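You operate a simulated robot arm through the tools that you are given. There is no shell and no other tool.

The job below is to be done with a simulated two-armed robot. You get a single attempt, and the scene is never put back.

## Task
File the log card for LOT 210 and stand the gauges down.
Fine: card in the CARDS drawer, shut; head slide drawn back, selector to the dash, length gauge off.

It is judged by the outcome, as a careful person would: the job done as asked, and still so three seconds after it is handed in. It fails if anything else is knocked over, pushed out of place, dropped, spilled or broken.

## Robot
Two 7-joint arms with fingered hands on one trunk that stands fixed in place. Base frame: the origin is at the foot of the trunk, x ahead of it, y to its left, z up; the work surface is at about z = 0.8. Units: m, degrees, N and s.
The left shoulder is at [0.099, 0.128, 1.086], the right one opposite. Each reaches about 1.156 m from its shoulder. Payload 5 kg a hand.
The TCP of each hand is the grasp point between the finger pads, 0.037 m short of the fingertips. In the tool frame z runs along the fingers and y along their closing line. The gripper opens to 0.124 m; its body begins 0.043 m behind the TCP. The gripper is a hand of 3 fingers: y runs from the thumb to the fingers, the wrist lies at [-0.021, -0.116, -0.203] in the tool frame, and closing takes about 1.5 s.
Orientation is that of the tool frame in the base frame, as [roll, pitch, yaw] about the fixed x, y, z axes, in that order (R = Rz(yaw) Ry(pitch) Rx(roll)). With the fingers straight down and the wrist toward the robot, the tool's x, y and z point along [0, 1, 0], [1, 0, 0] and [0, 0, -1] of the base frame.

## Interface
- The arms move only by the tool drive_tool. It takes "left_commands", "right_commands" or both (then of equal length, played together; a hand with none holds still); each is a list of rows, each an object (a shift or turn left out is 0, a gripper value left out holds the last) with "travel": the shift along the tool's x, y, z in units of 150 mm (1.0 is 150 mm), a list of three; "turn": the turn, a rotation vector about the tool's x, y, z in units of 180 degrees (1.0 is 180 degrees), a list of three; "claw": the gripper command, from -1 (fully open) to 1 (shut), values between in proportion. In form: [{"travel": [dx, dy, dz], "turn": [rx, ry, rz], "claw": claw}, ...]. A call has 1 to 20 rows; each row is the pose to reach, as a shift and turn from the pose commanded when the call began, along the tool's axes at that moment. A call with a number of a shift or a turn outside -1 to 1 is refused whole. Each row takes 0.2 s and may step no farther than 0.05 m and 8.6 degrees from the row before; otherwise, or with a gripper value out of range, the whole call is refused. Where a pose cannot be reached the arm comes as near as it can. A force on the tool above 40 N (or 10 N above the force at the start of the call, whichever is more), or a blocked arm, ends the call early, and 0.2 s more pass. Each finger travels about 0.045 m/s and halts on what it meets, pressing with about 22 N; the grip force reading is that of the motor and also rises with nothing between the fingers. The clock runs only during rows and for 0.2 s after the last one: add rows that repeat a pose to give the fingers time. The reply holds the time, the measured pose of the TCP, the force on the tool along the base axes, the opening and the grip force, in the units named above and with some noise, with the torque about the TCP (base axes, N m) and any sound that the robot's microphone picked up.
- Cameras (640 x 400 px; columns grow to the right, rows downward): "scene" is now at [0.2381, 0.0477, 1.2207]; the picture's right is [0.61, -0.79, 0.00], its down [-0.62, -0.48, -0.62] and it looks along [0.49, 0.38, -0.78] (base axes); focal length 214 px, centre (320, 200). "left" rides on the left gripper at [-0.072, -0.104, -0.154] in its tool frame; the picture's right is [-0.83, -0.26, 0.49], its down [0.51, -0.72, 0.47] and it looks along [0.23, 0.64, 0.73] (tool axes); focal length 243 px, centre (320, 200). "right" rides on the right gripper at [0.072, -0.104, -0.154] in its tool frame; the picture's right is [-0.83, 0.26, -0.49], its down [-0.51, -0.72, 0.47] and it looks along [-0.23, 0.64, 0.73] (tool axes); focal length 243 px, centre (320, 200). There is no depth. A picture from a camera that has moved, and an enlarged one, comes with that camera's place and axes in the base frame and with its lens.
- get_image(camera): a new picture of that camera. It takes no simulated time.
- slide_trunk(by): moves the trunk up (or, below 0, down) by that many m; the arms and the scene camera ride with it, the base frame stays. It gives what a move gives, with no picture.
- preshape(shape, hand): the hand has 3 fingers and takes this shape, open, in about a second: jaw (thumb against the fingers, like two jaws); tri (thumb and two fingers); tip (a fingertip pinch); poke (one finger out to press); point (the index stretched); flat (the hand flat); cup (the hand cupped); fist (a fist). The gripper value then closes the fingers along that shape, each until it touches; the sizes above hold for jaw. It gives what a move gives, with no picture.
- pan_tilt(pan, tilt): turns the head with the scene camera to pan (to the left, within 80 degrees either way) and tilt (down, from -29 to 69), counted from straight ahead of the robot (the tilt from the chest, where the trunk bows). It gives what a move gives.
- zoom(camera, box): a new picture of the part [left, top, right, bottom] of that camera's present view, enlarged. It takes no simulated time.
- close_job(): hands the job in; it is judged then, once.

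Places have to be worked out from the pictures, the camera data and where the tool is seen. Open the grippers and draw the arms clear of the work before you hand the job in, unless the task says otherwise.

The tools are called after "Call:" as a command line: name --argument value ..., lists and objects as JSON in quotes. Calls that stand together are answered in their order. drive_tool: Moves the arms, as the interface text tells. Its arguments: {"type":"object","properties":{"left_commands":{"type":"array","items":{"type":"object","properties":{"travel":{"type":"array","items":{"type":"number"}},"turn":{"type":"array","items":{"type":"number"}},"claw":{"type":"number"}}}},"right_commands":{"type":"array","items":{"type":"object","properties":{"travel":{"type":"array","items":{"type":"number"}},"turn":{"type":"array","items":{"type":"number"}},"claw":{"type":"number"}}}}},"required":[]} The other tools are called the same way: slide_trunk (by) moves the trunk up or down; preshape (shape, hand) gives the hand a shape; pan_tilt (pan, tilt) turns the head that bears the scene camera; get_image (camera) takes a picture; zoom (camera, box) takes an enlarged picture of a part of a camera's view; close_job () hands the job in.

At the start:

```text
t: 0.0
left_tool_pos: [0.4826, 0.6412, 1.1494]
left_orientation: [-179.9, 0.0, 90.0]
left_wrist_force: [-0.8, -0.4, -0.5]
left_wrist_torque: [0.0, 0.03, 0.01]
left_finger_gap: 0.1236
left_grip_force: 0.1
left_shape: jaw
right_tool_pos: [0.6388, 0.0132, 1.1308]
right_orientation: [179.9, -0.1, 90.0]
right_wrist_force: [0.1, 0.0, 0.3]
right_wrist_torque: [0.04, 0.01, -0.01]
right_finger_gap: 0.1238
right_grip_force: 0.1
right_shape: jaw
trunk travel left (down, up): [-0.275, 0.288]
head pan, tilt (commanded): [37.5, 51.4]
```

scene: 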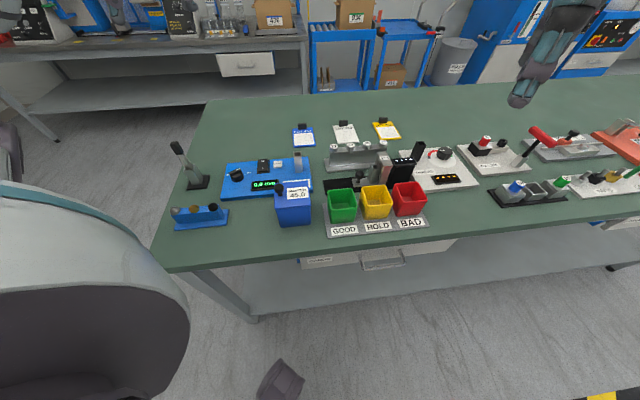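
right: 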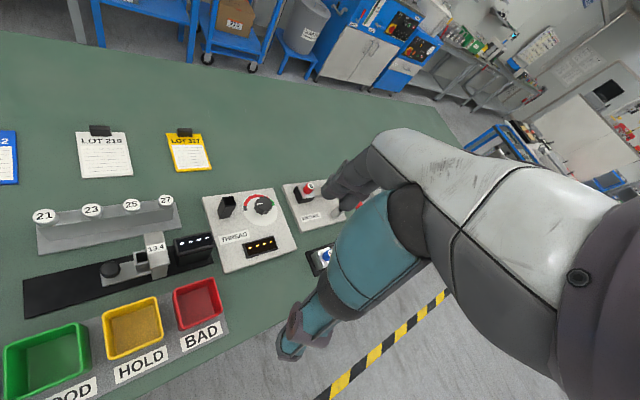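
left: 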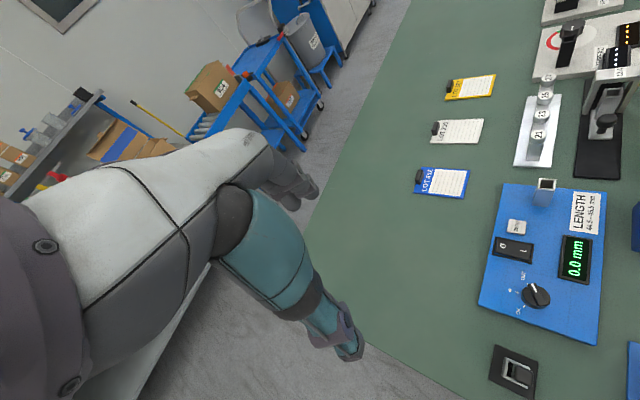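

The pictures show a bench with three cards, a LENGTH gauge panel, a head slide, a thread selector, and drawers under the bench. I'll enlarge parts of the views to read the labels before moving anything.

Call:
zoom --camera "scene" --box '[160, 110, 330, 240]'

Call:
zoom --camera "scene" --box '[280, 110, 480, 240]'

Call:
zoom --camera "scene" --box '[280, 220, 480, 300]'

Call:
zoom --camera "scene" --box '[440, 100, 640, 220]'

Call:
zoom --camera "left" --box '[400, 0, 640, 400]'

Call:
zoom --camera "right" --box '[0, 100, 340, 400]'

```text
3.08 times, centred on (245, 175) of scene
camera zoom: at [0.2381, 0.0477, 1.2207], right [0.61, -0.79, 0.0], down [-0.62, -0.48, -0.62], along [0.49, 0.38, -0.78], focal length 660 px, centre (551, 277)
```

zoom: 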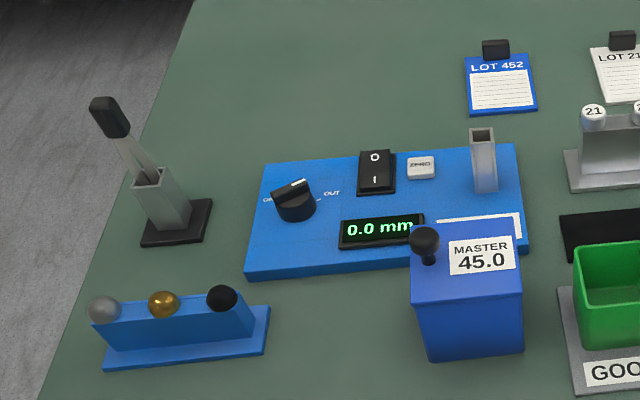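

```text
3.08 times, centred on (380, 175) of scene
camera zoom: at [0.2381, 0.0477, 1.2207], right [0.61, -0.79, 0.0], down [-0.62, -0.48, -0.62], along [0.49, 0.38, -0.78], focal length 660 px, centre (135, 277)
```

zoom: 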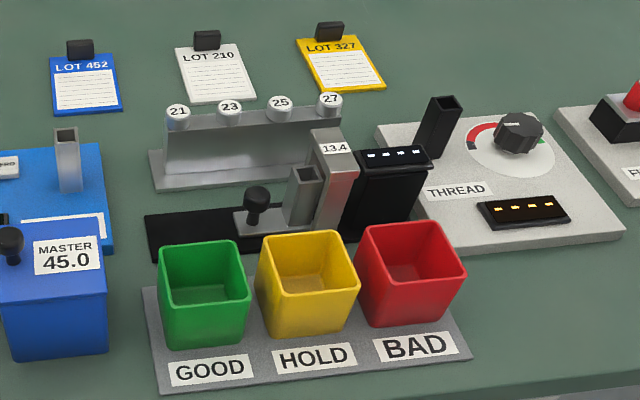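

```text
3.20 times, centred on (380, 260) of scene
camera zoom: at [0.2381, 0.0477, 1.2207], right [0.61, -0.79, 0.0], down [-0.62, -0.48, -0.62], along [0.49, 0.38, -0.78], focal length 686 px, centre (128, 8)
```

zoom: 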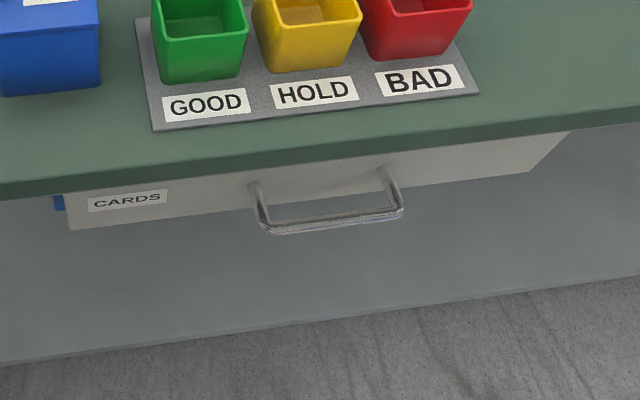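

```text
3.20 times, centred on (540, 160) of scene
camera zoom: at [0.2381, 0.0477, 1.2207], right [0.61, -0.79, 0.0], down [-0.62, -0.48, -0.62], along [0.49, 0.38, -0.78], focal length 686 px, centre (-384, 328)
```

zoom: 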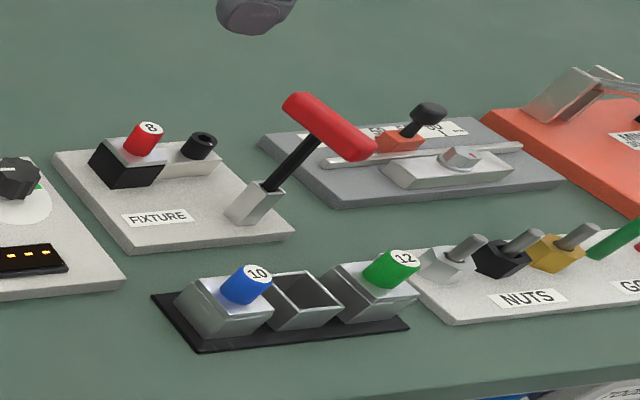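

```text
1.00 times, centred on (520, 200) of left (not enlarged: the box is as wide or as high as the picture)
camera zoom: at [0.3797, 0.5694, 1.3031], right [-0.26, -0.83, -0.49], down [-0.72, 0.51, -0.47], along [0.64, 0.23, -0.73], focal length 243 px, centre (120, 200)
```

zoom: 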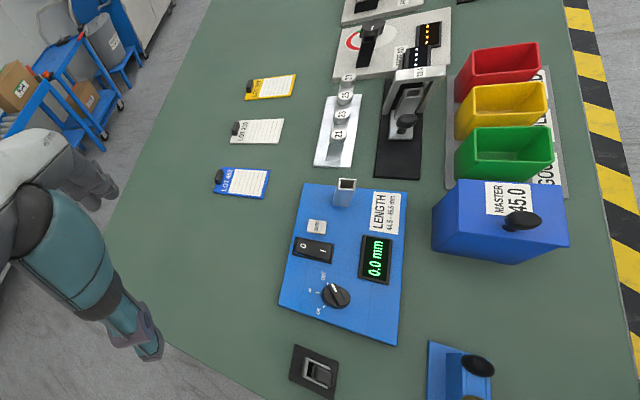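

```text
1.33 times, centred on (170, 250) of right
camera zoom: at [0.5347, 0.0862, 1.2841], right [0.26, -0.83, 0.49], down [-0.72, -0.51, -0.47], along [0.64, -0.23, -0.73], focal length 324 px, centre (520, 133)
```

zoom: 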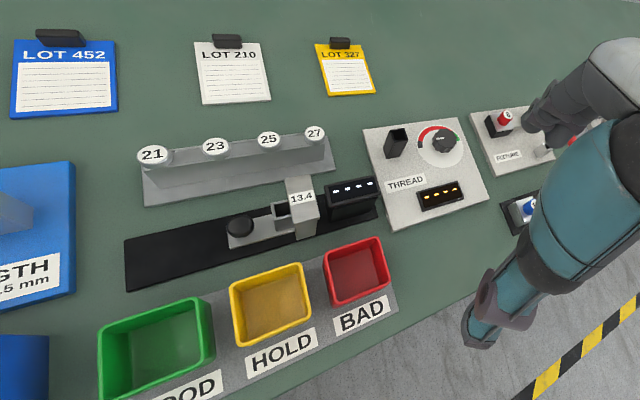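

I need the selector's markings and the gauge details, so I'll enlarge those areas from both hand cameras.

Call:
zoom --camera "left" --box '[470, 170, 620, 330]'

Call:
zoom --camera "left" --box '[500, 260, 570, 330]'

Call:
zoom --camera "left" --box '[500, 0, 640, 180]'

Call:
zoom --camera "right" --box '[0, 180, 230, 330]'

Call:
zoom --camera "right" --box '[190, 170, 310, 280]'

Call:
zoom --camera "scene" --box '[215, 150, 285, 200]'

Call:
zoom --camera "left" --box '[400, 60, 510, 210]'

```text
2.50 times, centred on (545, 250) of left
camera zoom: at [0.3797, 0.5694, 1.3031], right [-0.26, -0.83, -0.49], down [-0.72, 0.51, -0.47], along [0.64, 0.23, -0.73], focal length 606 px, centre (-242, 75)
```

zoom: 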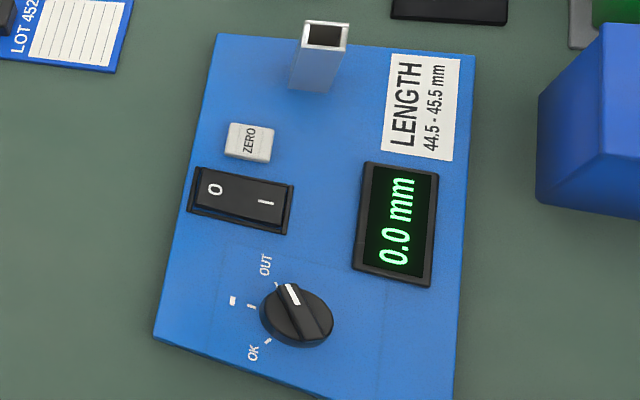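

```text
5.71 times, centred on (535, 295) of left
camera zoom: at [0.3797, 0.5694, 1.3031], right [-0.26, -0.83, -0.49], down [-0.72, 0.51, -0.47], along [0.64, 0.23, -0.73], focal length 1386 px, centre (-909, -343)
```

zoom: 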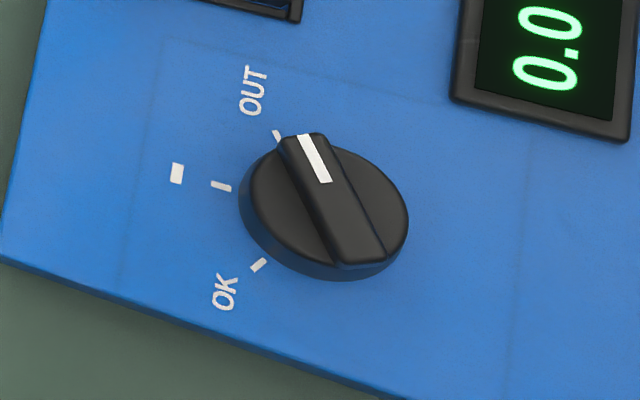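

```text
2.22 times, centred on (570, 90) of left
camera zoom: at [0.3797, 0.5694, 1.3031], right [-0.26, -0.83, -0.49], down [-0.72, 0.51, -0.47], along [0.64, 0.23, -0.73], focal length 539 px, centre (-236, 444)
```

zoom: 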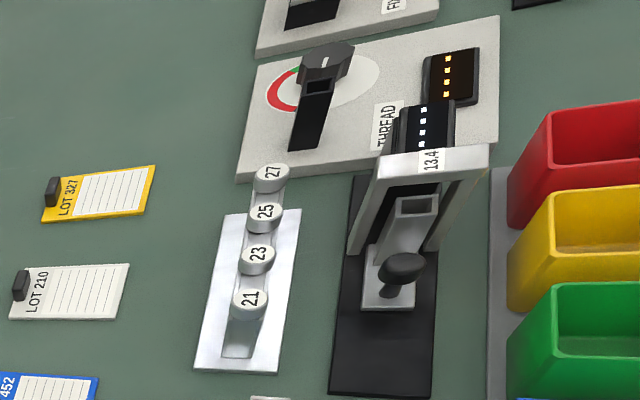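

```text
2.67 times, centred on (115, 255) of right
camera zoom: at [0.5347, 0.0862, 1.2841], right [0.26, -0.83, 0.49], down [-0.72, -0.51, -0.47], along [0.64, -0.23, -0.73], focal length 647 px, centre (867, 53)
```

zoom: 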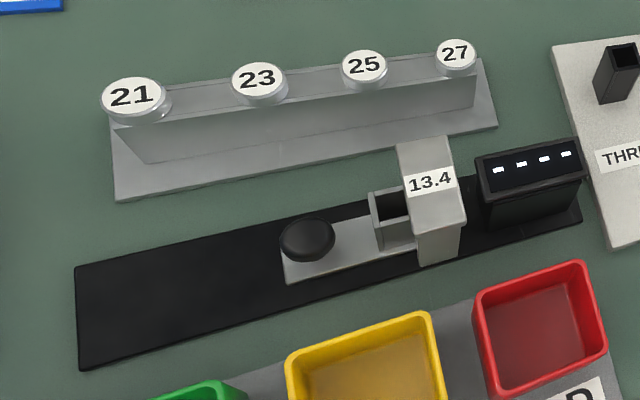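

```text
3.64 times, centred on (250, 225) of right
camera zoom: at [0.5347, 0.0862, 1.2841], right [0.26, -0.83, 0.49], down [-0.72, -0.51, -0.47], along [0.64, -0.23, -0.73], focal length 882 px, centre (574, 109)
```

zoom: 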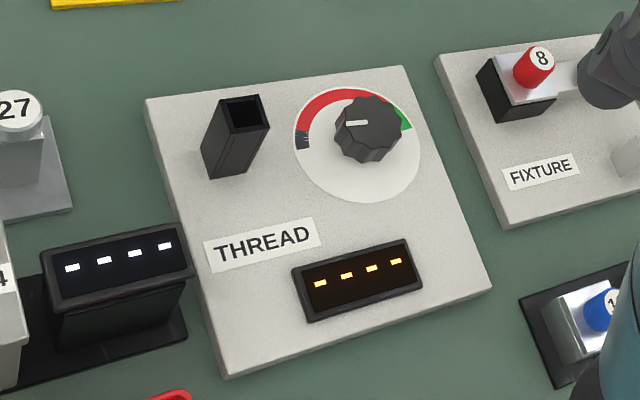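

```text
8.00 times, centred on (250, 175) of scene
camera zoom: at [0.2381, 0.0477, 1.2207], right [0.61, -0.79, 0.0], down [-0.62, -0.48, -0.62], along [0.49, 0.38, -0.78], focal length 1716 px, centre (880, 400)
```

zoom: 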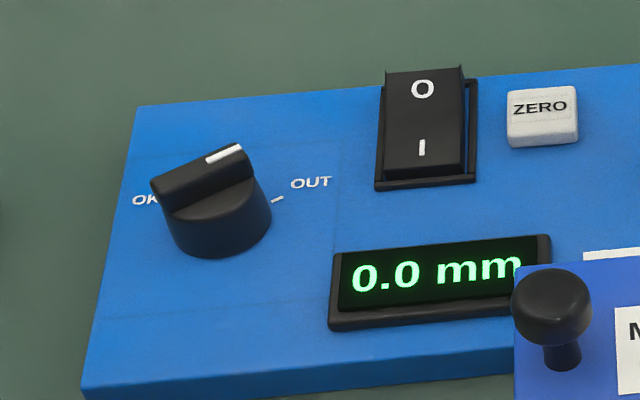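

```text
2.67 times, centred on (455, 135) of left
camera zoom: at [0.3797, 0.5694, 1.3031], right [-0.26, -0.83, -0.49], down [-0.72, 0.51, -0.47], along [0.64, 0.23, -0.73], focal length 647 px, centre (-40, 373)
```

zoom: 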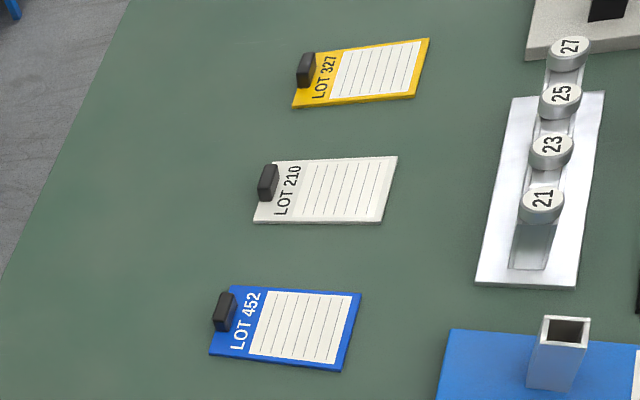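

Zoomed views are re-rendered sharply, so I can triangulate from here. The bench looks to be turned about 45° from the robot. I'll take tight views of the knob, switch, slide and card clip from two cameras.

Call:
zoom --camera "left" --box '[515, 275, 560, 315]'

Call:
zoom --camera "scene" --box '[222, 160, 254, 180]'

Call:
zoom --camera "left" --box '[425, 110, 490, 150]'

Call:
zoom --camera "right" --box '[70, 115, 140, 185]'

Call:
zoom --camera "left" --box '[560, 40, 640, 190]'

Call:
zoom --camera "right" --box '[80, 225, 190, 300]'

Call:
zoom --camera "scene" --box '[340, 140, 430, 200]'

```text
10.00 times, centred on (538, 295) of left
camera zoom: at [0.3797, 0.5694, 1.3031], right [-0.26, -0.83, -0.49], down [-0.72, 0.51, -0.47], along [0.64, 0.23, -0.73], focal length 2426 px, centre (-1855, -750)
```

zoom: 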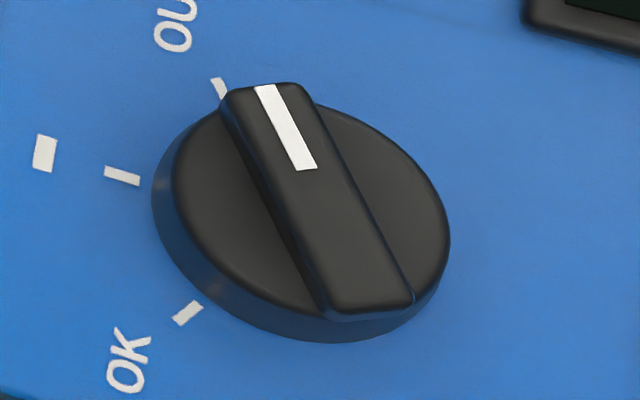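

```text
16.00 times, centred on (238, 170) of scene
camera zoom: at [0.2381, 0.0477, 1.2207], right [0.61, -0.79, 0.0], down [-0.62, -0.48, -0.62], along [0.49, 0.38, -0.78], focal length 3432 px, centre (1632, 680)
```

zoom: 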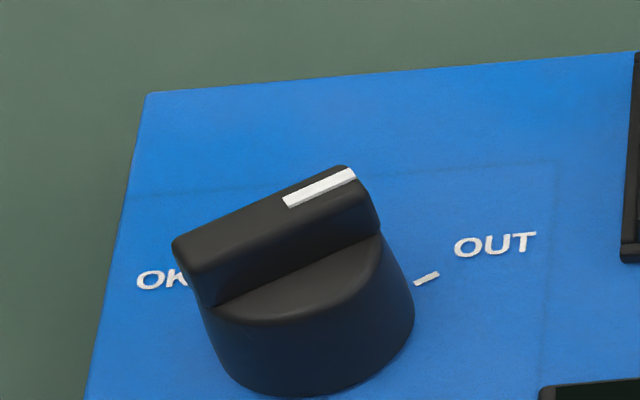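

```text
9.85 times, centred on (458, 130) of left
camera zoom: at [0.3797, 0.5694, 1.3031], right [-0.26, -0.83, -0.49], down [-0.72, 0.51, -0.47], along [0.64, 0.23, -0.73], focal length 2389 px, centre (-1034, 889)
```

zoom: 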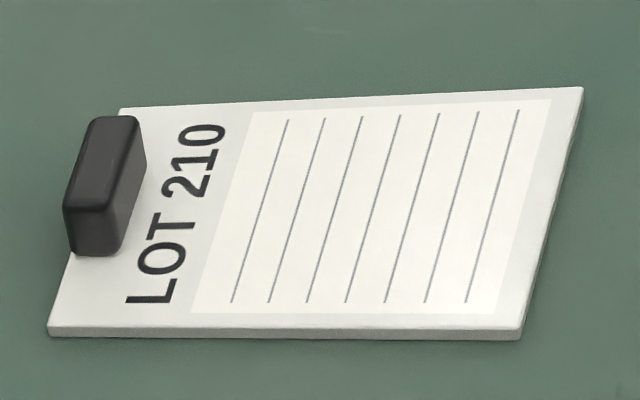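

```text
5.71 times, centred on (105, 150) of right
camera zoom: at [0.5347, 0.0862, 1.2841], right [0.26, -0.83, 0.49], down [-0.72, -0.51, -0.47], along [0.64, -0.23, -0.73], focal length 1386 px, centre (1549, 486)
```

zoom: 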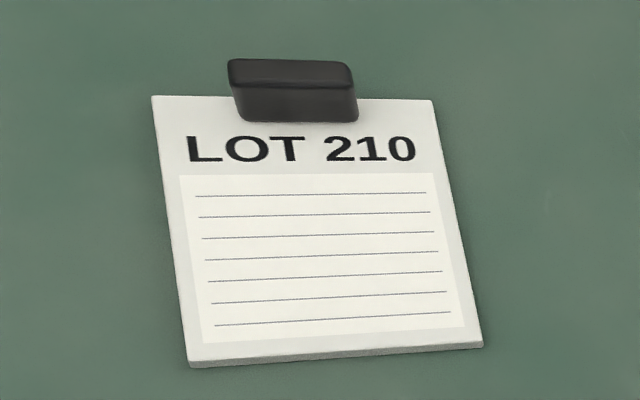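

```text
2.67 times, centred on (600, 115) of left
camera zoom: at [0.3797, 0.5694, 1.3031], right [-0.26, -0.83, -0.49], down [-0.72, 0.51, -0.47], along [0.64, 0.23, -0.73], focal length 647 px, centre (-427, 427)
```

zoom: 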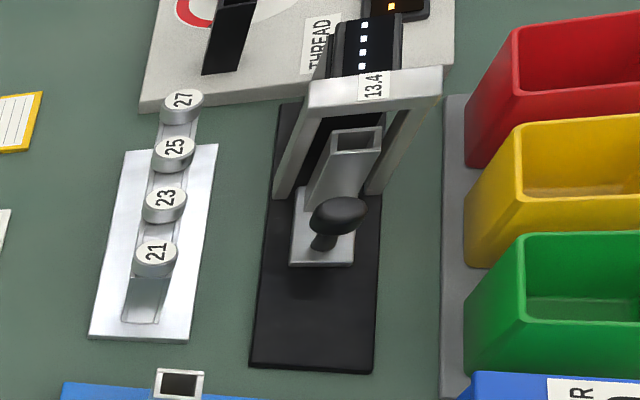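

```text
5.33 times, centred on (135, 262) of right
camera zoom: at [0.5347, 0.0862, 1.2841], right [0.26, -0.83, 0.49], down [-0.72, -0.51, -0.47], along [0.64, -0.23, -0.73], focal length 1294 px, centre (1307, -133)
```

zoom: 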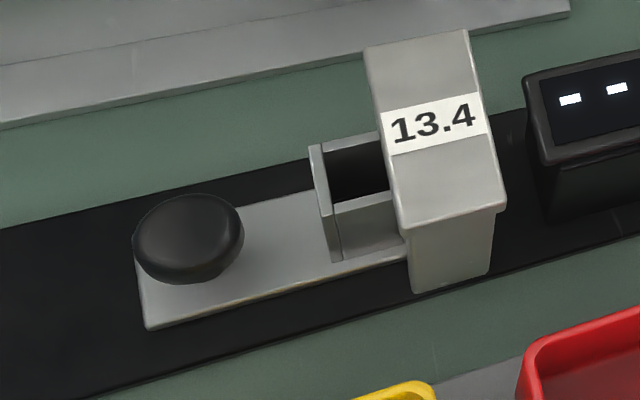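

```text
6.67 times, centred on (385, 170) of scene
camera zoom: at [0.2381, 0.0477, 1.2207], right [0.61, -0.79, 0.0], down [-0.62, -0.48, -0.62], along [0.49, 0.38, -0.78], focal length 1430 px, centre (-113, 400)
```

zoom: 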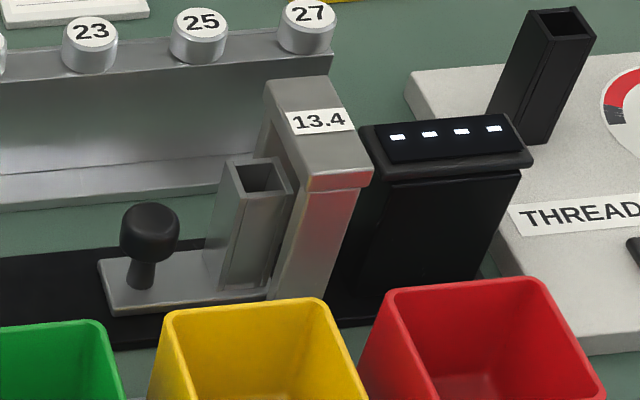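

The knob is about 0.04 m across with a ridge on top, its centre near (0.422, 0.464) and its top near z 0.845. The pointer sits at OUT and has to turn about 60° counter-clockwise, seen from above, to reach the dash. I'll look at the fingers next to understand the hand.

Call:
zoom --camera "left" --box '[180, 100, 400, 380]'

Call:
zoom --camera "right" --box '[240, 120, 460, 380]'

Call:
zoom --camera "scene" --box '[480, 0, 640, 110]'

```text
1.43 times, centred on (290, 240) of left
camera zoom: at [0.3797, 0.5694, 1.3031], right [-0.26, -0.83, -0.49], down [-0.72, 0.51, -0.47], along [0.64, 0.23, -0.73], focal length 347 px, centre (363, 143)
```

zoom: 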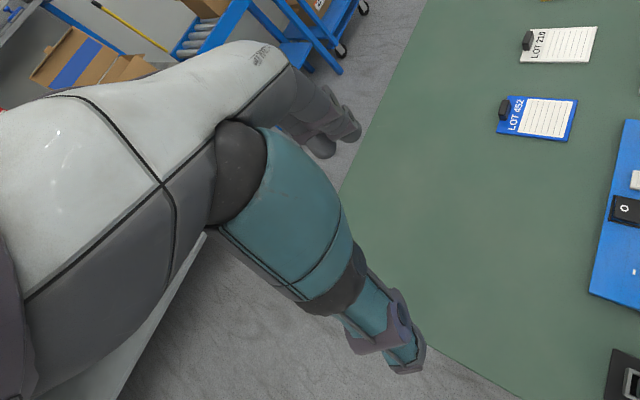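

```text
1.54 times, centred on (350, 250) of right
camera zoom: at [0.5347, 0.0862, 1.2841], right [0.26, -0.83, 0.49], down [-0.72, -0.51, -0.47], along [0.64, -0.23, -0.73], focal length 373 px, centre (274, 123)
```

zoom: 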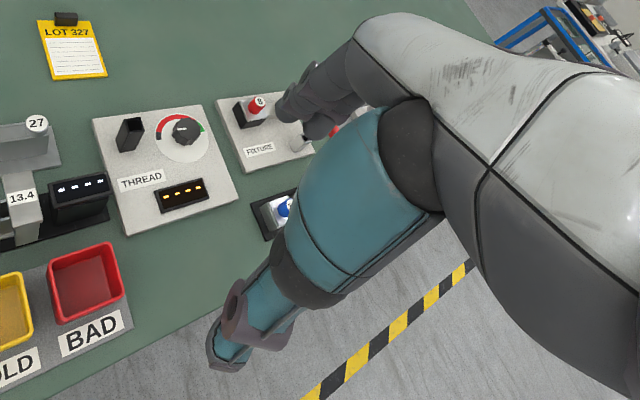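

```text
3.64 times, centred on (560, 55) of scene
camera zoom: at [0.2381, 0.0477, 1.2207], right [0.61, -0.79, 0.0], down [-0.62, -0.48, -0.62], along [0.49, 0.38, -0.78], focal length 780 px, centre (-553, 727)
```

zoom: 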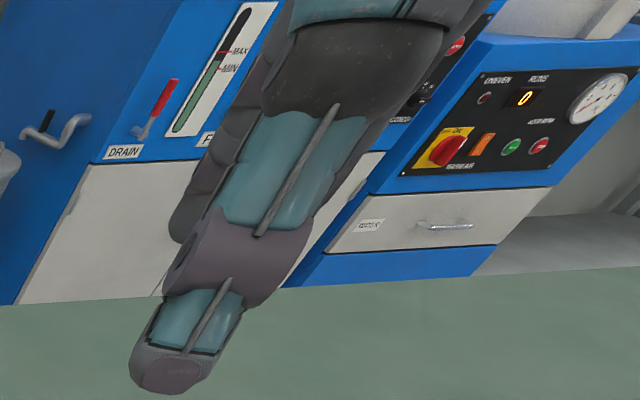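

I'll bring the left hand above the selector knob, open, with its closing line along the knob's ridge at about −17°, and check the alignment there before descending.

Call:
drive_tool --left_commands '[{"travel": [-0.16, -0.06, 0.1], "turn": [0, 0, 0.03]}, {"travel": [-0.33, -0.12, 0.25], "turn": [0, 0, 0.06]}, {"travel": [-0.5, -0.2, 0.4], "turn": [0, 0, 0.0944]}, {"travel": [-0.66, -0.27, 0.58], "turn": [0, 0, 0.0944]}, {"travel": [-0.83, -0.34, 0.75], "turn": [0, 0, 0.0944]}, {"travel": [-0.99, -0.4, 0.9], "turn": [0, 0, 0.0944]}, {"travel": [-0.99, -0.4, 0.9], "turn": [0, 0, 0.0944]}]'

```text
t: 1.6
left_tool_pos: [0.4229, 0.4911, 1.0141]
left_orientation: [-180.0, 0.1, 73.0]
left_wrist_force: [-0.5, 0.5, -0.3]
left_wrist_torque: [0.01, 0.0, -0.01]
left_finger_gap: 0.1238
left_grip_force: 0.1
left_shape: jaw
right_tool_pos: [0.6389, 0.014, 1.1301]
right_orientation: [180.0, -0.1, 90.0]
right_wrist_force: [-0.7, -0.1, -0.3]
right_wrist_torque: [-0.02, 0.03, 0.04]
right_finger_gap: 0.1236
right_grip_force: 0.1
right_shape: jaw
trunk travel left (down, up): [-0.275, 0.288]
head pan, tilt (commanded): [37.5, 51.4]
```

The move landed as commanded. I'll look from the scene and left cameras now.

Call:
get_image --camera "scene"

Call:
get_image --camera "left"

Call:
zoom --camera "scene" --box '[150, 90, 330, 230]'

```text
taken
camera scene: at [0.2383, 0.0478, 1.2207], right [0.61, -0.79, 0.0], down [-0.62, -0.48, -0.62], along [0.49, 0.38, -0.78], focal length 214 px, centre (320, 200)
```

scene: 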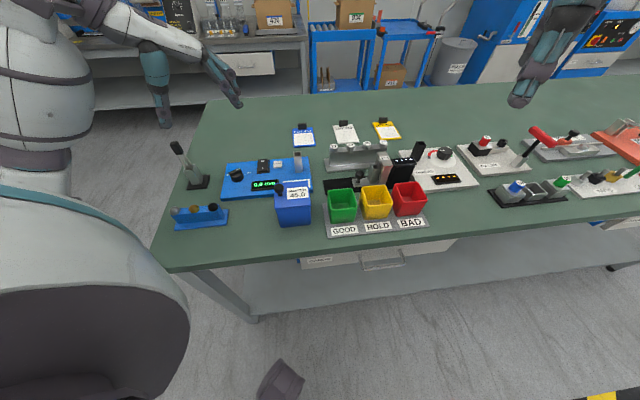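

```text
taken
camera left: at [0.3027, 0.4542, 1.1685], right [-0.49, -0.72, -0.49], down [-0.54, 0.7, -0.47], along [0.68, 0.03, -0.73], focal length 243 px, centre (320, 200)
```

left: 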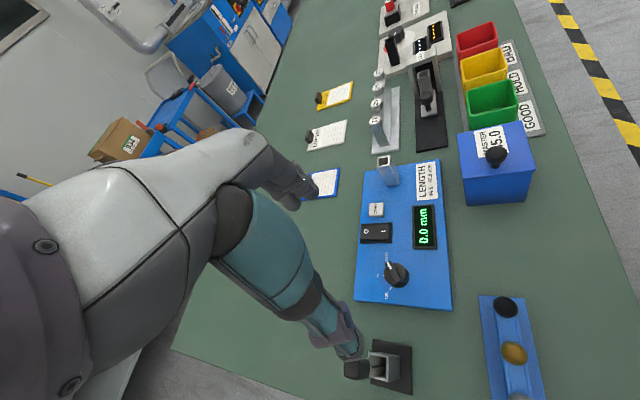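

```text
2.86 times, centred on (240, 160) of scene
camera zoom: at [0.2383, 0.0478, 1.2207], right [0.61, -0.79, 0.0], down [-0.62, -0.48, -0.62], along [0.49, 0.38, -0.78], focal length 613 px, centre (549, 314)
```

zoom: 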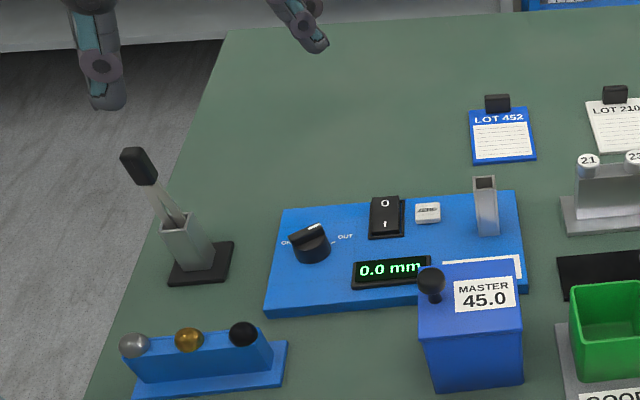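

The black lever stand's tip is near (0.357, 0.552, 0.913), so I'll turn the hand a little away from it (closing line about −5°) and narrow the opening to 0.07. Then I'll lower to about 0.05 above the working height.

Call:
drive_tool --left_commands '[{"travel": [-0.08, 0.02, 0.15], "turn": [0, 0, -0.033], "claw": -0.13}, {"travel": [-0.1765, 0.05, 0.35], "turn": [0, 0, -0.0667], "claw": -0.13}, {"travel": [-0.1765, 0.05, 0.55], "turn": [0, 0, -0.0667], "claw": -0.13}, {"travel": [-0.1765, 0.05, 0.7], "turn": [0, 0, -0.0667], "claw": -0.13}, {"travel": [-0.1765, 0.05, 0.7], "turn": [0, 0, -0.0667], "claw": -0.13}]'

Call:
zoom --camera "scene" --box '[150, 90, 330, 230]'

Call:
get_image --camera "left"

```text
t: 2.8
left_tool_pos: [0.4235, 0.4645, 0.9083]
left_orientation: [-180.0, 0.2, 85.0]
left_wrist_force: [0.4, 0.2, -0.6]
left_wrist_torque: [-0.01, 0.02, -0.01]
left_finger_gap: 0.0701
left_grip_force: 0.1
left_shape: jaw
right_tool_pos: [0.6385, 0.0143, 1.1299]
right_orientation: [180.0, 0.0, 90.0]
right_wrist_force: [-0.5, 0.4, -0.1]
right_wrist_torque: [0.04, -0.01, -0.02]
right_finger_gap: 0.1234
right_grip_force: 0.1
right_shape: jaw
trunk travel left (down, up): [-0.275, 0.288]
head pan, tilt (commanded): [37.5, 51.4]
```

```text
2.86 times, centred on (240, 160) of scene
camera zoom: at [0.2382, 0.0477, 1.2207], right [0.61, -0.79, 0.0], down [-0.62, -0.48, -0.62], along [0.49, 0.38, -0.78], focal length 613 px, centre (549, 314)
```

zoom: 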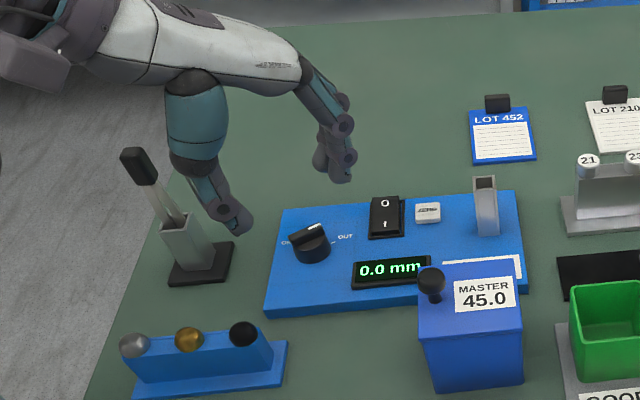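

```text
taken
camera left: at [0.3139, 0.4025, 1.0628], right [-0.33, -0.8, -0.49], down [-0.68, 0.57, -0.47], along [0.66, 0.17, -0.73], focal length 243 px, centre (320, 200)
```

left: 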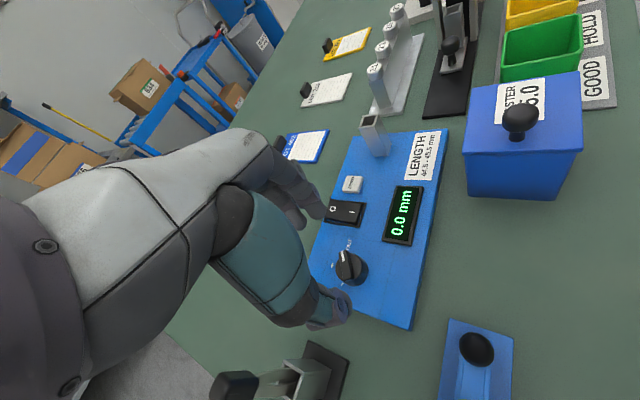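

The thumb and fingertips straddle the knob evenly. I'll lower to z ≈ 0.862 and close on the disc, then check the gap.

Call:
drive_tool --left_commands '[{"travel": [0, 0, 0.13]}, {"travel": [0, 0, 0.25]}, {"travel": [0, 0, 0.315]}, {"travel": [0, 0, 0.315], "claw": 1}, {"travel": [0, 0, 0.315], "claw": 1}, {"travel": [0, 0, 0.315], "claw": 1}, {"travel": [0, 0, 0.315], "claw": 1}, {"travel": [0, 0, 0.315], "claw": 1}]'

Call:
zoom --camera "scene" --box '[180, 120, 300, 200]'

Call:
zoom --camera "left" --box '[260, 180, 420, 300]'

```text
t: 4.6
left_tool_pos: [0.423, 0.4645, 0.8612]
left_orientation: [180.0, 0.1, 85.0]
left_wrist_force: [-1.2, 1.5, -1.5]
left_wrist_torque: [0.12, -0.01, 0.03]
left_finger_gap: 0.0197
left_grip_force: 22.3
left_shape: jaw
right_tool_pos: [0.6384, 0.0143, 1.1307]
right_orientation: [-180.0, 0.0, 90.0]
right_wrist_force: [0.1, 0.9, -0.4]
right_wrist_torque: [-0.01, 0.0, 0.01]
right_finger_gap: 0.1238
right_grip_force: 0.1
right_shape: jaw
trunk travel left (down, up): [-0.275, 0.288]
head pan, tilt (commanded): [37.5, 51.4]
```

```text
5.00 times, centred on (240, 160) of scene
camera zoom: at [0.238, 0.048, 1.2207], right [0.61, -0.79, 0.0], down [-0.62, -0.48, -0.62], along [0.49, 0.38, -0.78], focal length 1072 px, centre (720, 400)
```

zoom: 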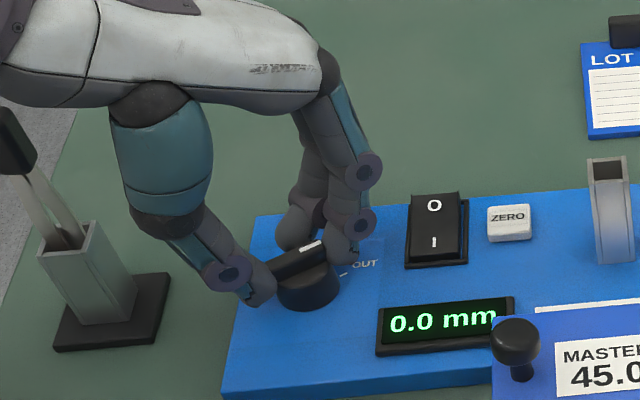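

```text
3.33 times, centred on (340, 240) of left
camera zoom: at [0.3141, 0.403, 1.0151], right [-0.33, -0.8, -0.49], down [-0.68, 0.57, -0.47], along [0.66, 0.17, -0.73], focal length 809 px, centre (253, 67)
```

zoom: 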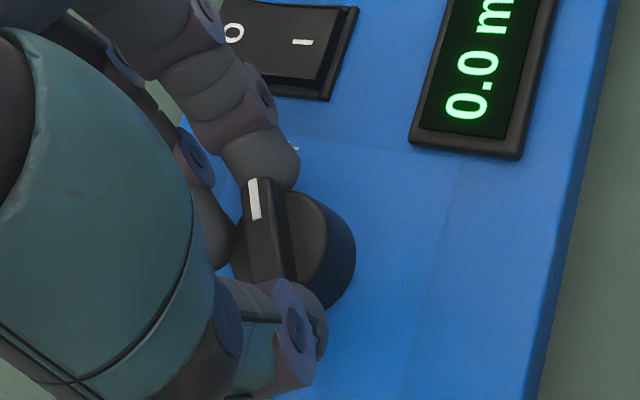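

The fingers have closed on the knob: thumb at one end, two fingers at the other, 22 N. I'll turn about 32° counter-clockwise and see whether the knob follows.

Call:
drive_tool --left_commands '[{"turn": [0, 0, -0.03], "claw": 1}, {"turn": [0, 0, -0.06], "claw": 1}, {"turn": [0, 0, -0.09], "claw": 1}, {"turn": [0, 0, -0.12], "claw": 1}, {"turn": [0, 0, -0.15], "claw": 1}, {"turn": [0, 0, -0.18], "claw": 1}, {"turn": [0, 0, -0.18], "claw": 1}]'

Call:
zoom --camera "scene" --box '[180, 120, 300, 200]'

Call:
zoom --camera "left" --box '[260, 180, 420, 300]'

```text
t: 6.2
left_tool_pos: [0.4583, 0.5002, 0.8577]
left_orientation: [179.9, 0.0, 117.6]
left_wrist_force: [-0.9, -0.4, -0.3]
left_wrist_torque: [0.01, -0.01, -0.01]
left_finger_gap: 0.0156
left_grip_force: 21.6
left_shape: jaw
left hand out of reach, approached as far as the arm can: row 1, 2, 3, 4, 5, 6, 7
right_tool_pos: [0.6386, 0.0141, 1.1293]
right_orientation: [179.9, 0.0, 90.0]
right_wrist_force: [0.4, 0.4, -0.4]
right_wrist_torque: [-0.03, -0.01, -0.03]
right_finger_gap: 0.1235
right_grip_force: 0.1
right_shape: jaw
trunk travel left (down, up): [-0.275, 0.288]
head pan, tilt (commanded): [37.5, 51.4]
```

```text
5.00 times, centred on (240, 160) of scene
camera zoom: at [0.2378, 0.0477, 1.2208], right [0.61, -0.79, 0.0], down [-0.62, -0.48, -0.62], along [0.49, 0.38, -0.78], focal length 1072 px, centre (720, 400)
```

zoom: 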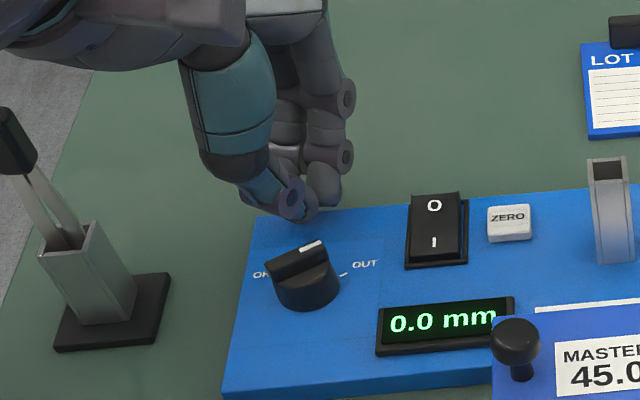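

```text
3.33 times, centred on (340, 240) of left
camera zoom: at [0.3992, 0.3891, 1.0123], right [0.15, -0.86, -0.49], down [-0.87, 0.12, -0.47], along [0.46, 0.5, -0.73], focal length 809 px, centre (253, 67)
```

zoom: 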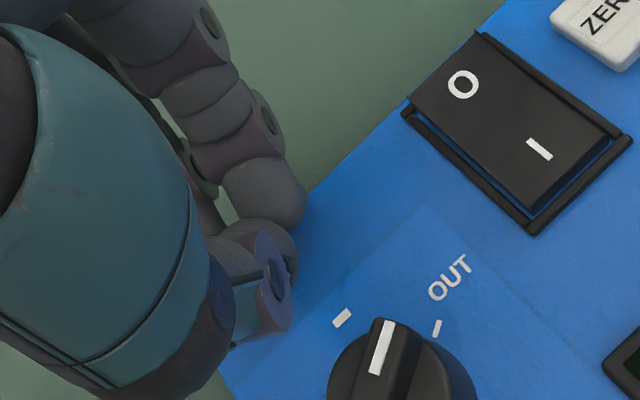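

The left arm ran out of reach close to the body and slid off the knob after turning it part of the way. The wrist is too near the shoulder, so raising the trunk should give it room. The fingers are clear of the knob, so I'll raise by 0.2 m.

Call:
slide_trunk --by 0.2

Call:
get_image --camera "scene"

Call:
get_image --camera "left"

```text
t: 8.4
left_tool_pos: [0.4564, 0.5018, 1.0569]
left_orientation: [-179.9, 0.0, 117.4]
left_wrist_force: [-0.8, 0.0, -0.7]
left_wrist_torque: [-0.03, 0.0, 0.0]
left_finger_gap: 0.0155
left_grip_force: 22.6
left_shape: jaw
right_tool_pos: [0.6394, 0.0128, 1.3294]
right_orientation: [179.9, 0.1, 89.9]
right_wrist_force: [0.5, 0.2, -1.0]
right_wrist_torque: [0.03, -0.01, 0.02]
right_finger_gap: 0.1235
right_grip_force: 0.1
right_shape: jaw
trunk travel left (down, up): [-0.475, 0.088]
head pan, tilt (commanded): [37.5, 51.4]
```

```text
taken
camera scene: at [0.1766, 0.0477, 1.4344], right [0.61, -0.79, 0.0], down [-0.62, -0.48, -0.62], along [0.49, 0.38, -0.78], focal length 214 px, centre (320, 200)
```

scene: 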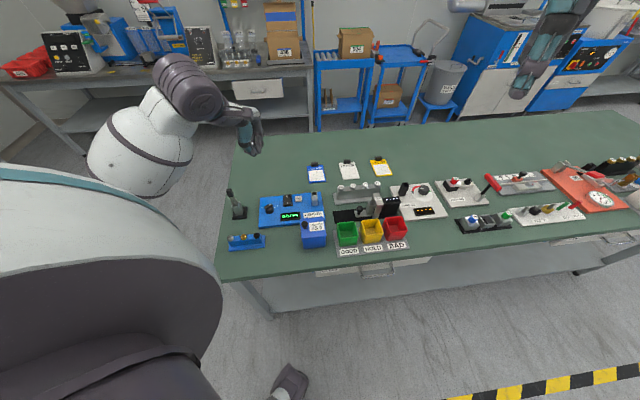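

```text
taken
camera left: at [0.3986, 0.3897, 1.2124], right [0.15, -0.86, -0.49], down [-0.87, 0.12, -0.47], along [0.46, 0.5, -0.73], focal length 243 px, centre (320, 200)
```

left: 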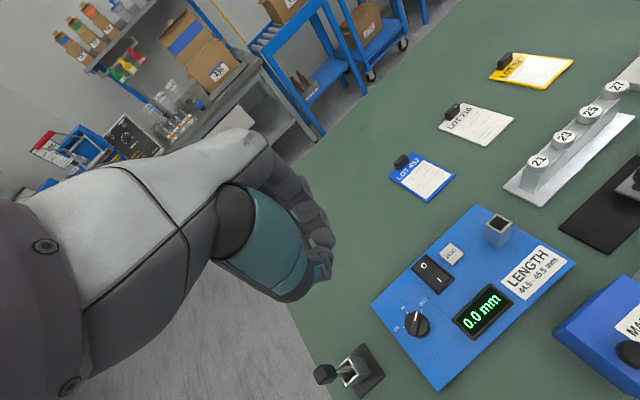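

The arms rode up cleanly. I'll zoom on the knob to read its present angle.

Call:
zoom --camera "left" --box '[390, 290, 450, 350]'

Call:
zoom --camera "scene" --box '[250, 185, 340, 250]'

```text
6.67 times, centred on (420, 320) of left
camera zoom: at [0.3986, 0.3897, 1.2124], right [0.15, -0.86, -0.49], down [-0.87, 0.12, -0.47], along [0.46, 0.5, -0.73], focal length 1618 px, centre (-347, -600)
```

zoom: 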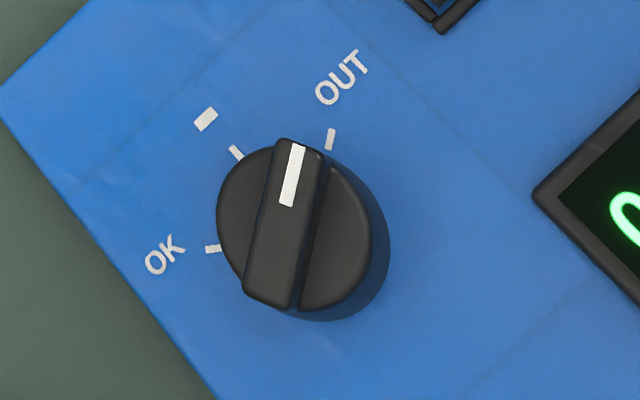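

```text
6.15 times, centred on (295, 218) of scene
camera zoom: at [0.1766, 0.0477, 1.4344], right [0.61, -0.79, 0.0], down [-0.62, -0.48, -0.62], along [0.49, 0.38, -0.78], focal length 1320 px, centre (474, 92)
```

zoom: 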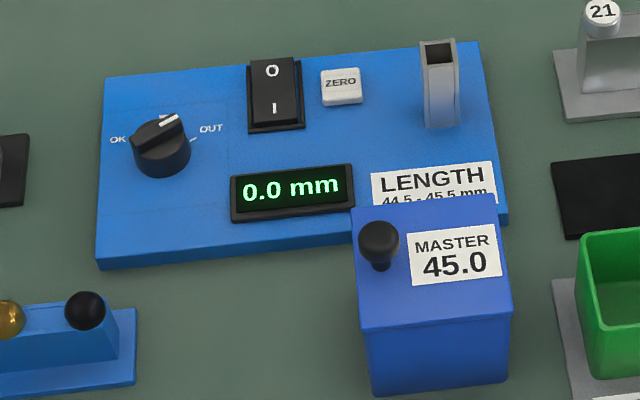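

The knob now reads about −11°, so it still needs roughly +56° to reach the dash. Its axis refines to (0.4233, 0.4628). I'll open the hand and turn it back to the starting angle up here, then read the pose.

Call:
drive_tool --left_commands '[{"turn": [0, 0, 0.045], "claw": -0.13}, {"turn": [0, 0, 0.09], "claw": -0.13}, {"turn": [0, 0, 0.135], "claw": -0.13}, {"turn": [0, 0, 0.18], "claw": -0.13}, {"turn": [0, 0, 0.18], "claw": -0.13}]'

```text
t: 9.6
left_tool_pos: [0.457, 0.5008, 1.0588]
left_orientation: [-179.9, 0.0, 84.9]
left_wrist_force: [0.1, 0.8, -0.4]
left_wrist_torque: [-0.03, 0.04, 0.0]
left_finger_gap: 0.0696
left_grip_force: 0.0
left_shape: jaw
right_tool_pos: [0.638, 0.0134, 1.3305]
right_orientation: [-179.9, 0.0, 90.0]
right_wrist_force: [-0.1, -0.1, -0.4]
right_wrist_torque: [0.01, 0.05, -0.03]
right_finger_gap: 0.1236
right_grip_force: 0.1
right_shape: jaw
trunk travel left (down, up): [-0.475, 0.088]
head pan, tilt (commanded): [37.5, 51.4]
```

The commanded pose matches the measured one. I'll move over the knob axis and descend to z ≈ 0.91.

Call:
drive_tool --left_commands '[{"travel": [-0.1, -0.07, 0.2]}, {"travel": [-0.2, -0.15, 0.45]}, {"travel": [-0.272, -0.202, 0.72]}, {"travel": [-0.272, -0.202, 0.99]}, {"travel": [-0.272, -0.202, 0.99]}]'

Call:
zoom --camera "left" --box '[260, 180, 420, 300]'

Call:
zoom --camera "scene" --box '[220, 160, 340, 240]'

```text
t: 10.8
left_tool_pos: [0.4224, 0.4636, 0.9128]
left_orientation: [179.9, 0.1, 84.9]
left_wrist_force: [0.1, -0.4, 0.9]
left_wrist_torque: [-0.01, 0.06, -0.03]
left_finger_gap: 0.0697
left_grip_force: 0.0
left_shape: jaw
right_tool_pos: [0.6382, 0.015, 1.3305]
right_orientation: [179.9, 0.0, 90.0]
right_wrist_force: [-0.5, 0.3, 0.0]
right_wrist_torque: [-0.03, 0.02, 0.0]
right_finger_gap: 0.1237
right_grip_force: 0.1
right_shape: jaw
trunk travel left (down, up): [-0.475, 0.088]
head pan, tilt (commanded): [37.5, 51.4]
```

```text
3.33 times, centred on (340, 240) of left
camera zoom: at [0.3123, 0.401, 1.0663], right [-0.33, -0.8, -0.49], down [-0.67, 0.57, -0.47], along [0.66, 0.18, -0.73], focal length 809 px, centre (253, 67)
```

zoom: 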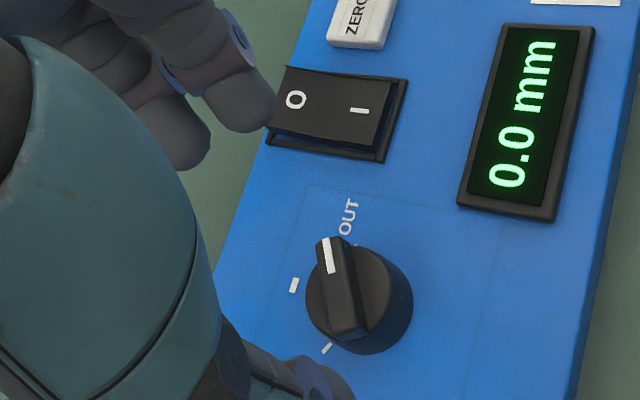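

```text
5.00 times, centred on (280, 200) of scene
camera zoom: at [0.1762, 0.0475, 1.4347], right [0.61, -0.79, 0.0], down [-0.62, -0.48, -0.62], along [0.49, 0.38, -0.78], focal length 1072 px, centre (520, 200)
```

zoom: 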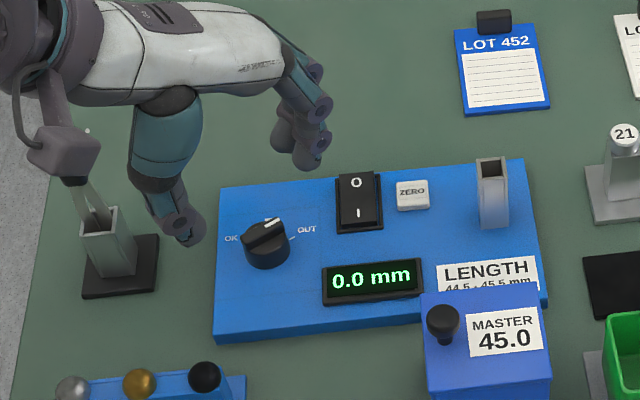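

The hand is well placed over the knob. I'll descend to z ≈ 0.862 and close on it.

Call:
drive_tool --left_commands '[{"travel": [0, 0, 0.15]}, {"travel": [0, 0, 0.29]}, {"travel": [0, 0, 0.34]}, {"travel": [0, 0, 0.34], "claw": 1}, {"travel": [0, 0, 0.34], "claw": 1}, {"travel": [0, 0, 0.34], "claw": 1}, {"travel": [0, 0, 0.34], "claw": 1}, {"travel": [0, 0, 0.34], "claw": 1}]'

Call:
zoom --camera "left" --box '[260, 180, 420, 300]'

Call:
zoom --camera "scene" --box '[240, 180, 320, 230]'

```text
t: 12.6
left_tool_pos: [0.4233, 0.4643, 0.861]
left_orientation: [179.9, 0.0, 85.0]
left_wrist_force: [-0.6, -0.6, -1.3]
left_wrist_torque: [-0.02, 0.0, 0.0]
left_finger_gap: 0.021
left_grip_force: 22.0
left_shape: jaw
right_tool_pos: [0.6385, 0.013, 1.3306]
right_orientation: [-180.0, 0.0, 90.1]
right_wrist_force: [0.1, 0.4, 0.4]
right_wrist_torque: [0.02, 0.03, 0.02]
right_finger_gap: 0.1237
right_grip_force: 0.0
right_shape: jaw
trunk travel left (down, up): [-0.475, 0.088]
head pan, tilt (commanded): [37.5, 51.4]
```

```text
3.33 times, centred on (340, 240) of left
camera zoom: at [0.3133, 0.4006, 1.015], right [-0.33, -0.8, -0.49], down [-0.67, 0.57, -0.47], along [0.66, 0.17, -0.73], focal length 809 px, centre (253, 67)
```

zoom: 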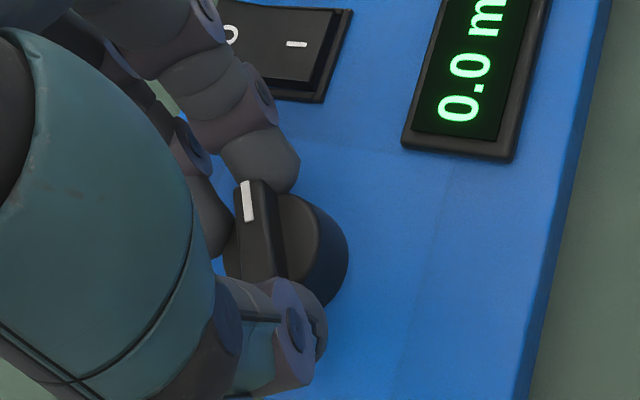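

```text
8.00 times, centred on (280, 205) of scene
camera zoom: at [0.1761, 0.0479, 1.4346], right [0.61, -0.79, 0.0], down [-0.62, -0.48, -0.62], along [0.49, 0.38, -0.78], focal length 1716 px, centre (640, 160)
```

zoom: 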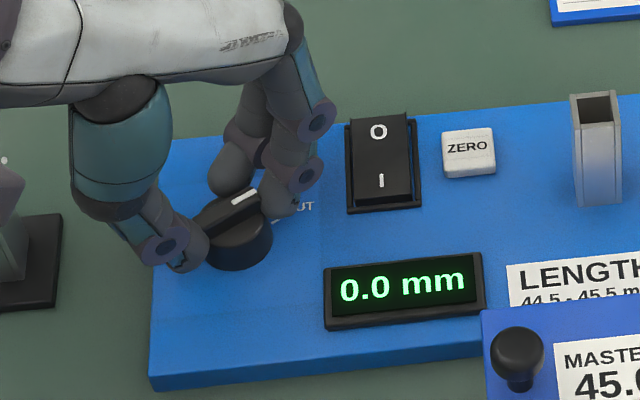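

The grip matches the earlier one, and the arm has room now. I'll turn about 27° counter-clockwise and check.

Call:
drive_tool --left_commands '[{"turn": [0, 0, -0.03], "claw": 1}, {"turn": [0, 0, -0.06], "claw": 1}, {"turn": [0, 0, -0.09], "claw": 1}, {"turn": [0, 0, -0.12], "claw": 1}, {"turn": [0, 0, -0.15], "claw": 1}]'

Call:
zoom --camera "scene" --box '[240, 180, 320, 230]'

Call:
zoom --camera "left" --box '[260, 180, 420, 300]'

```text
t: 13.8
left_tool_pos: [0.4218, 0.4642, 0.8599]
left_orientation: [-179.9, 0.0, 112.1]
left_wrist_force: [-4.0, 2.8, 3.7]
left_wrist_torque: [0.11, 0.13, -0.02]
left_finger_gap: 0.0211
left_grip_force: 22.1
left_shape: jaw
right_tool_pos: [0.6379, 0.0142, 1.3306]
right_orientation: [179.8, 0.0, 90.1]
right_wrist_force: [0.2, 0.1, -0.1]
right_wrist_torque: [0.02, 0.02, -0.02]
right_finger_gap: 0.1237
right_grip_force: 0.0
right_shape: jaw
trunk travel left (down, up): [-0.475, 0.088]
head pan, tilt (commanded): [37.5, 51.4]
```

```text
8.00 times, centred on (280, 205) of scene
camera zoom: at [0.1756, 0.0475, 1.4347], right [0.61, -0.79, 0.0], down [-0.62, -0.48, -0.62], along [0.49, 0.38, -0.78], focal length 1716 px, centre (640, 160)
```

zoom: 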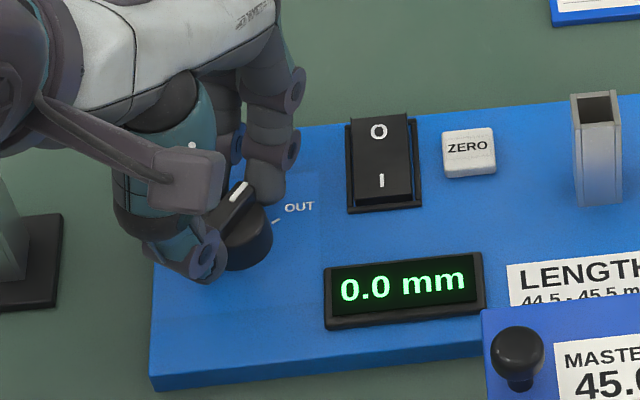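

```text
3.33 times, centred on (340, 240) of left
camera zoom: at [0.3538, 0.3574, 1.0145], right [0.07, -0.87, -0.49], down [-0.86, 0.2, -0.47], along [0.51, 0.46, -0.73], focal length 809 px, centre (253, 67)
```

zoom: 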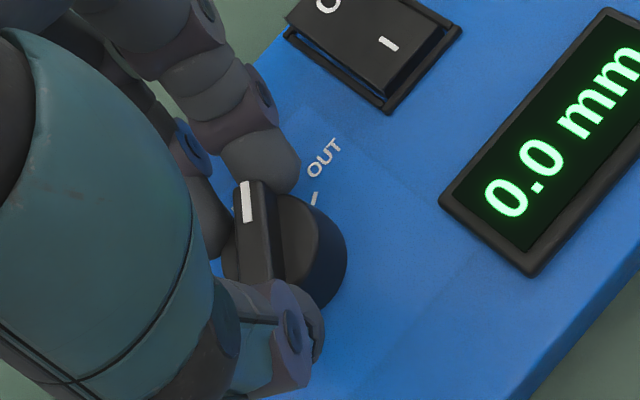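

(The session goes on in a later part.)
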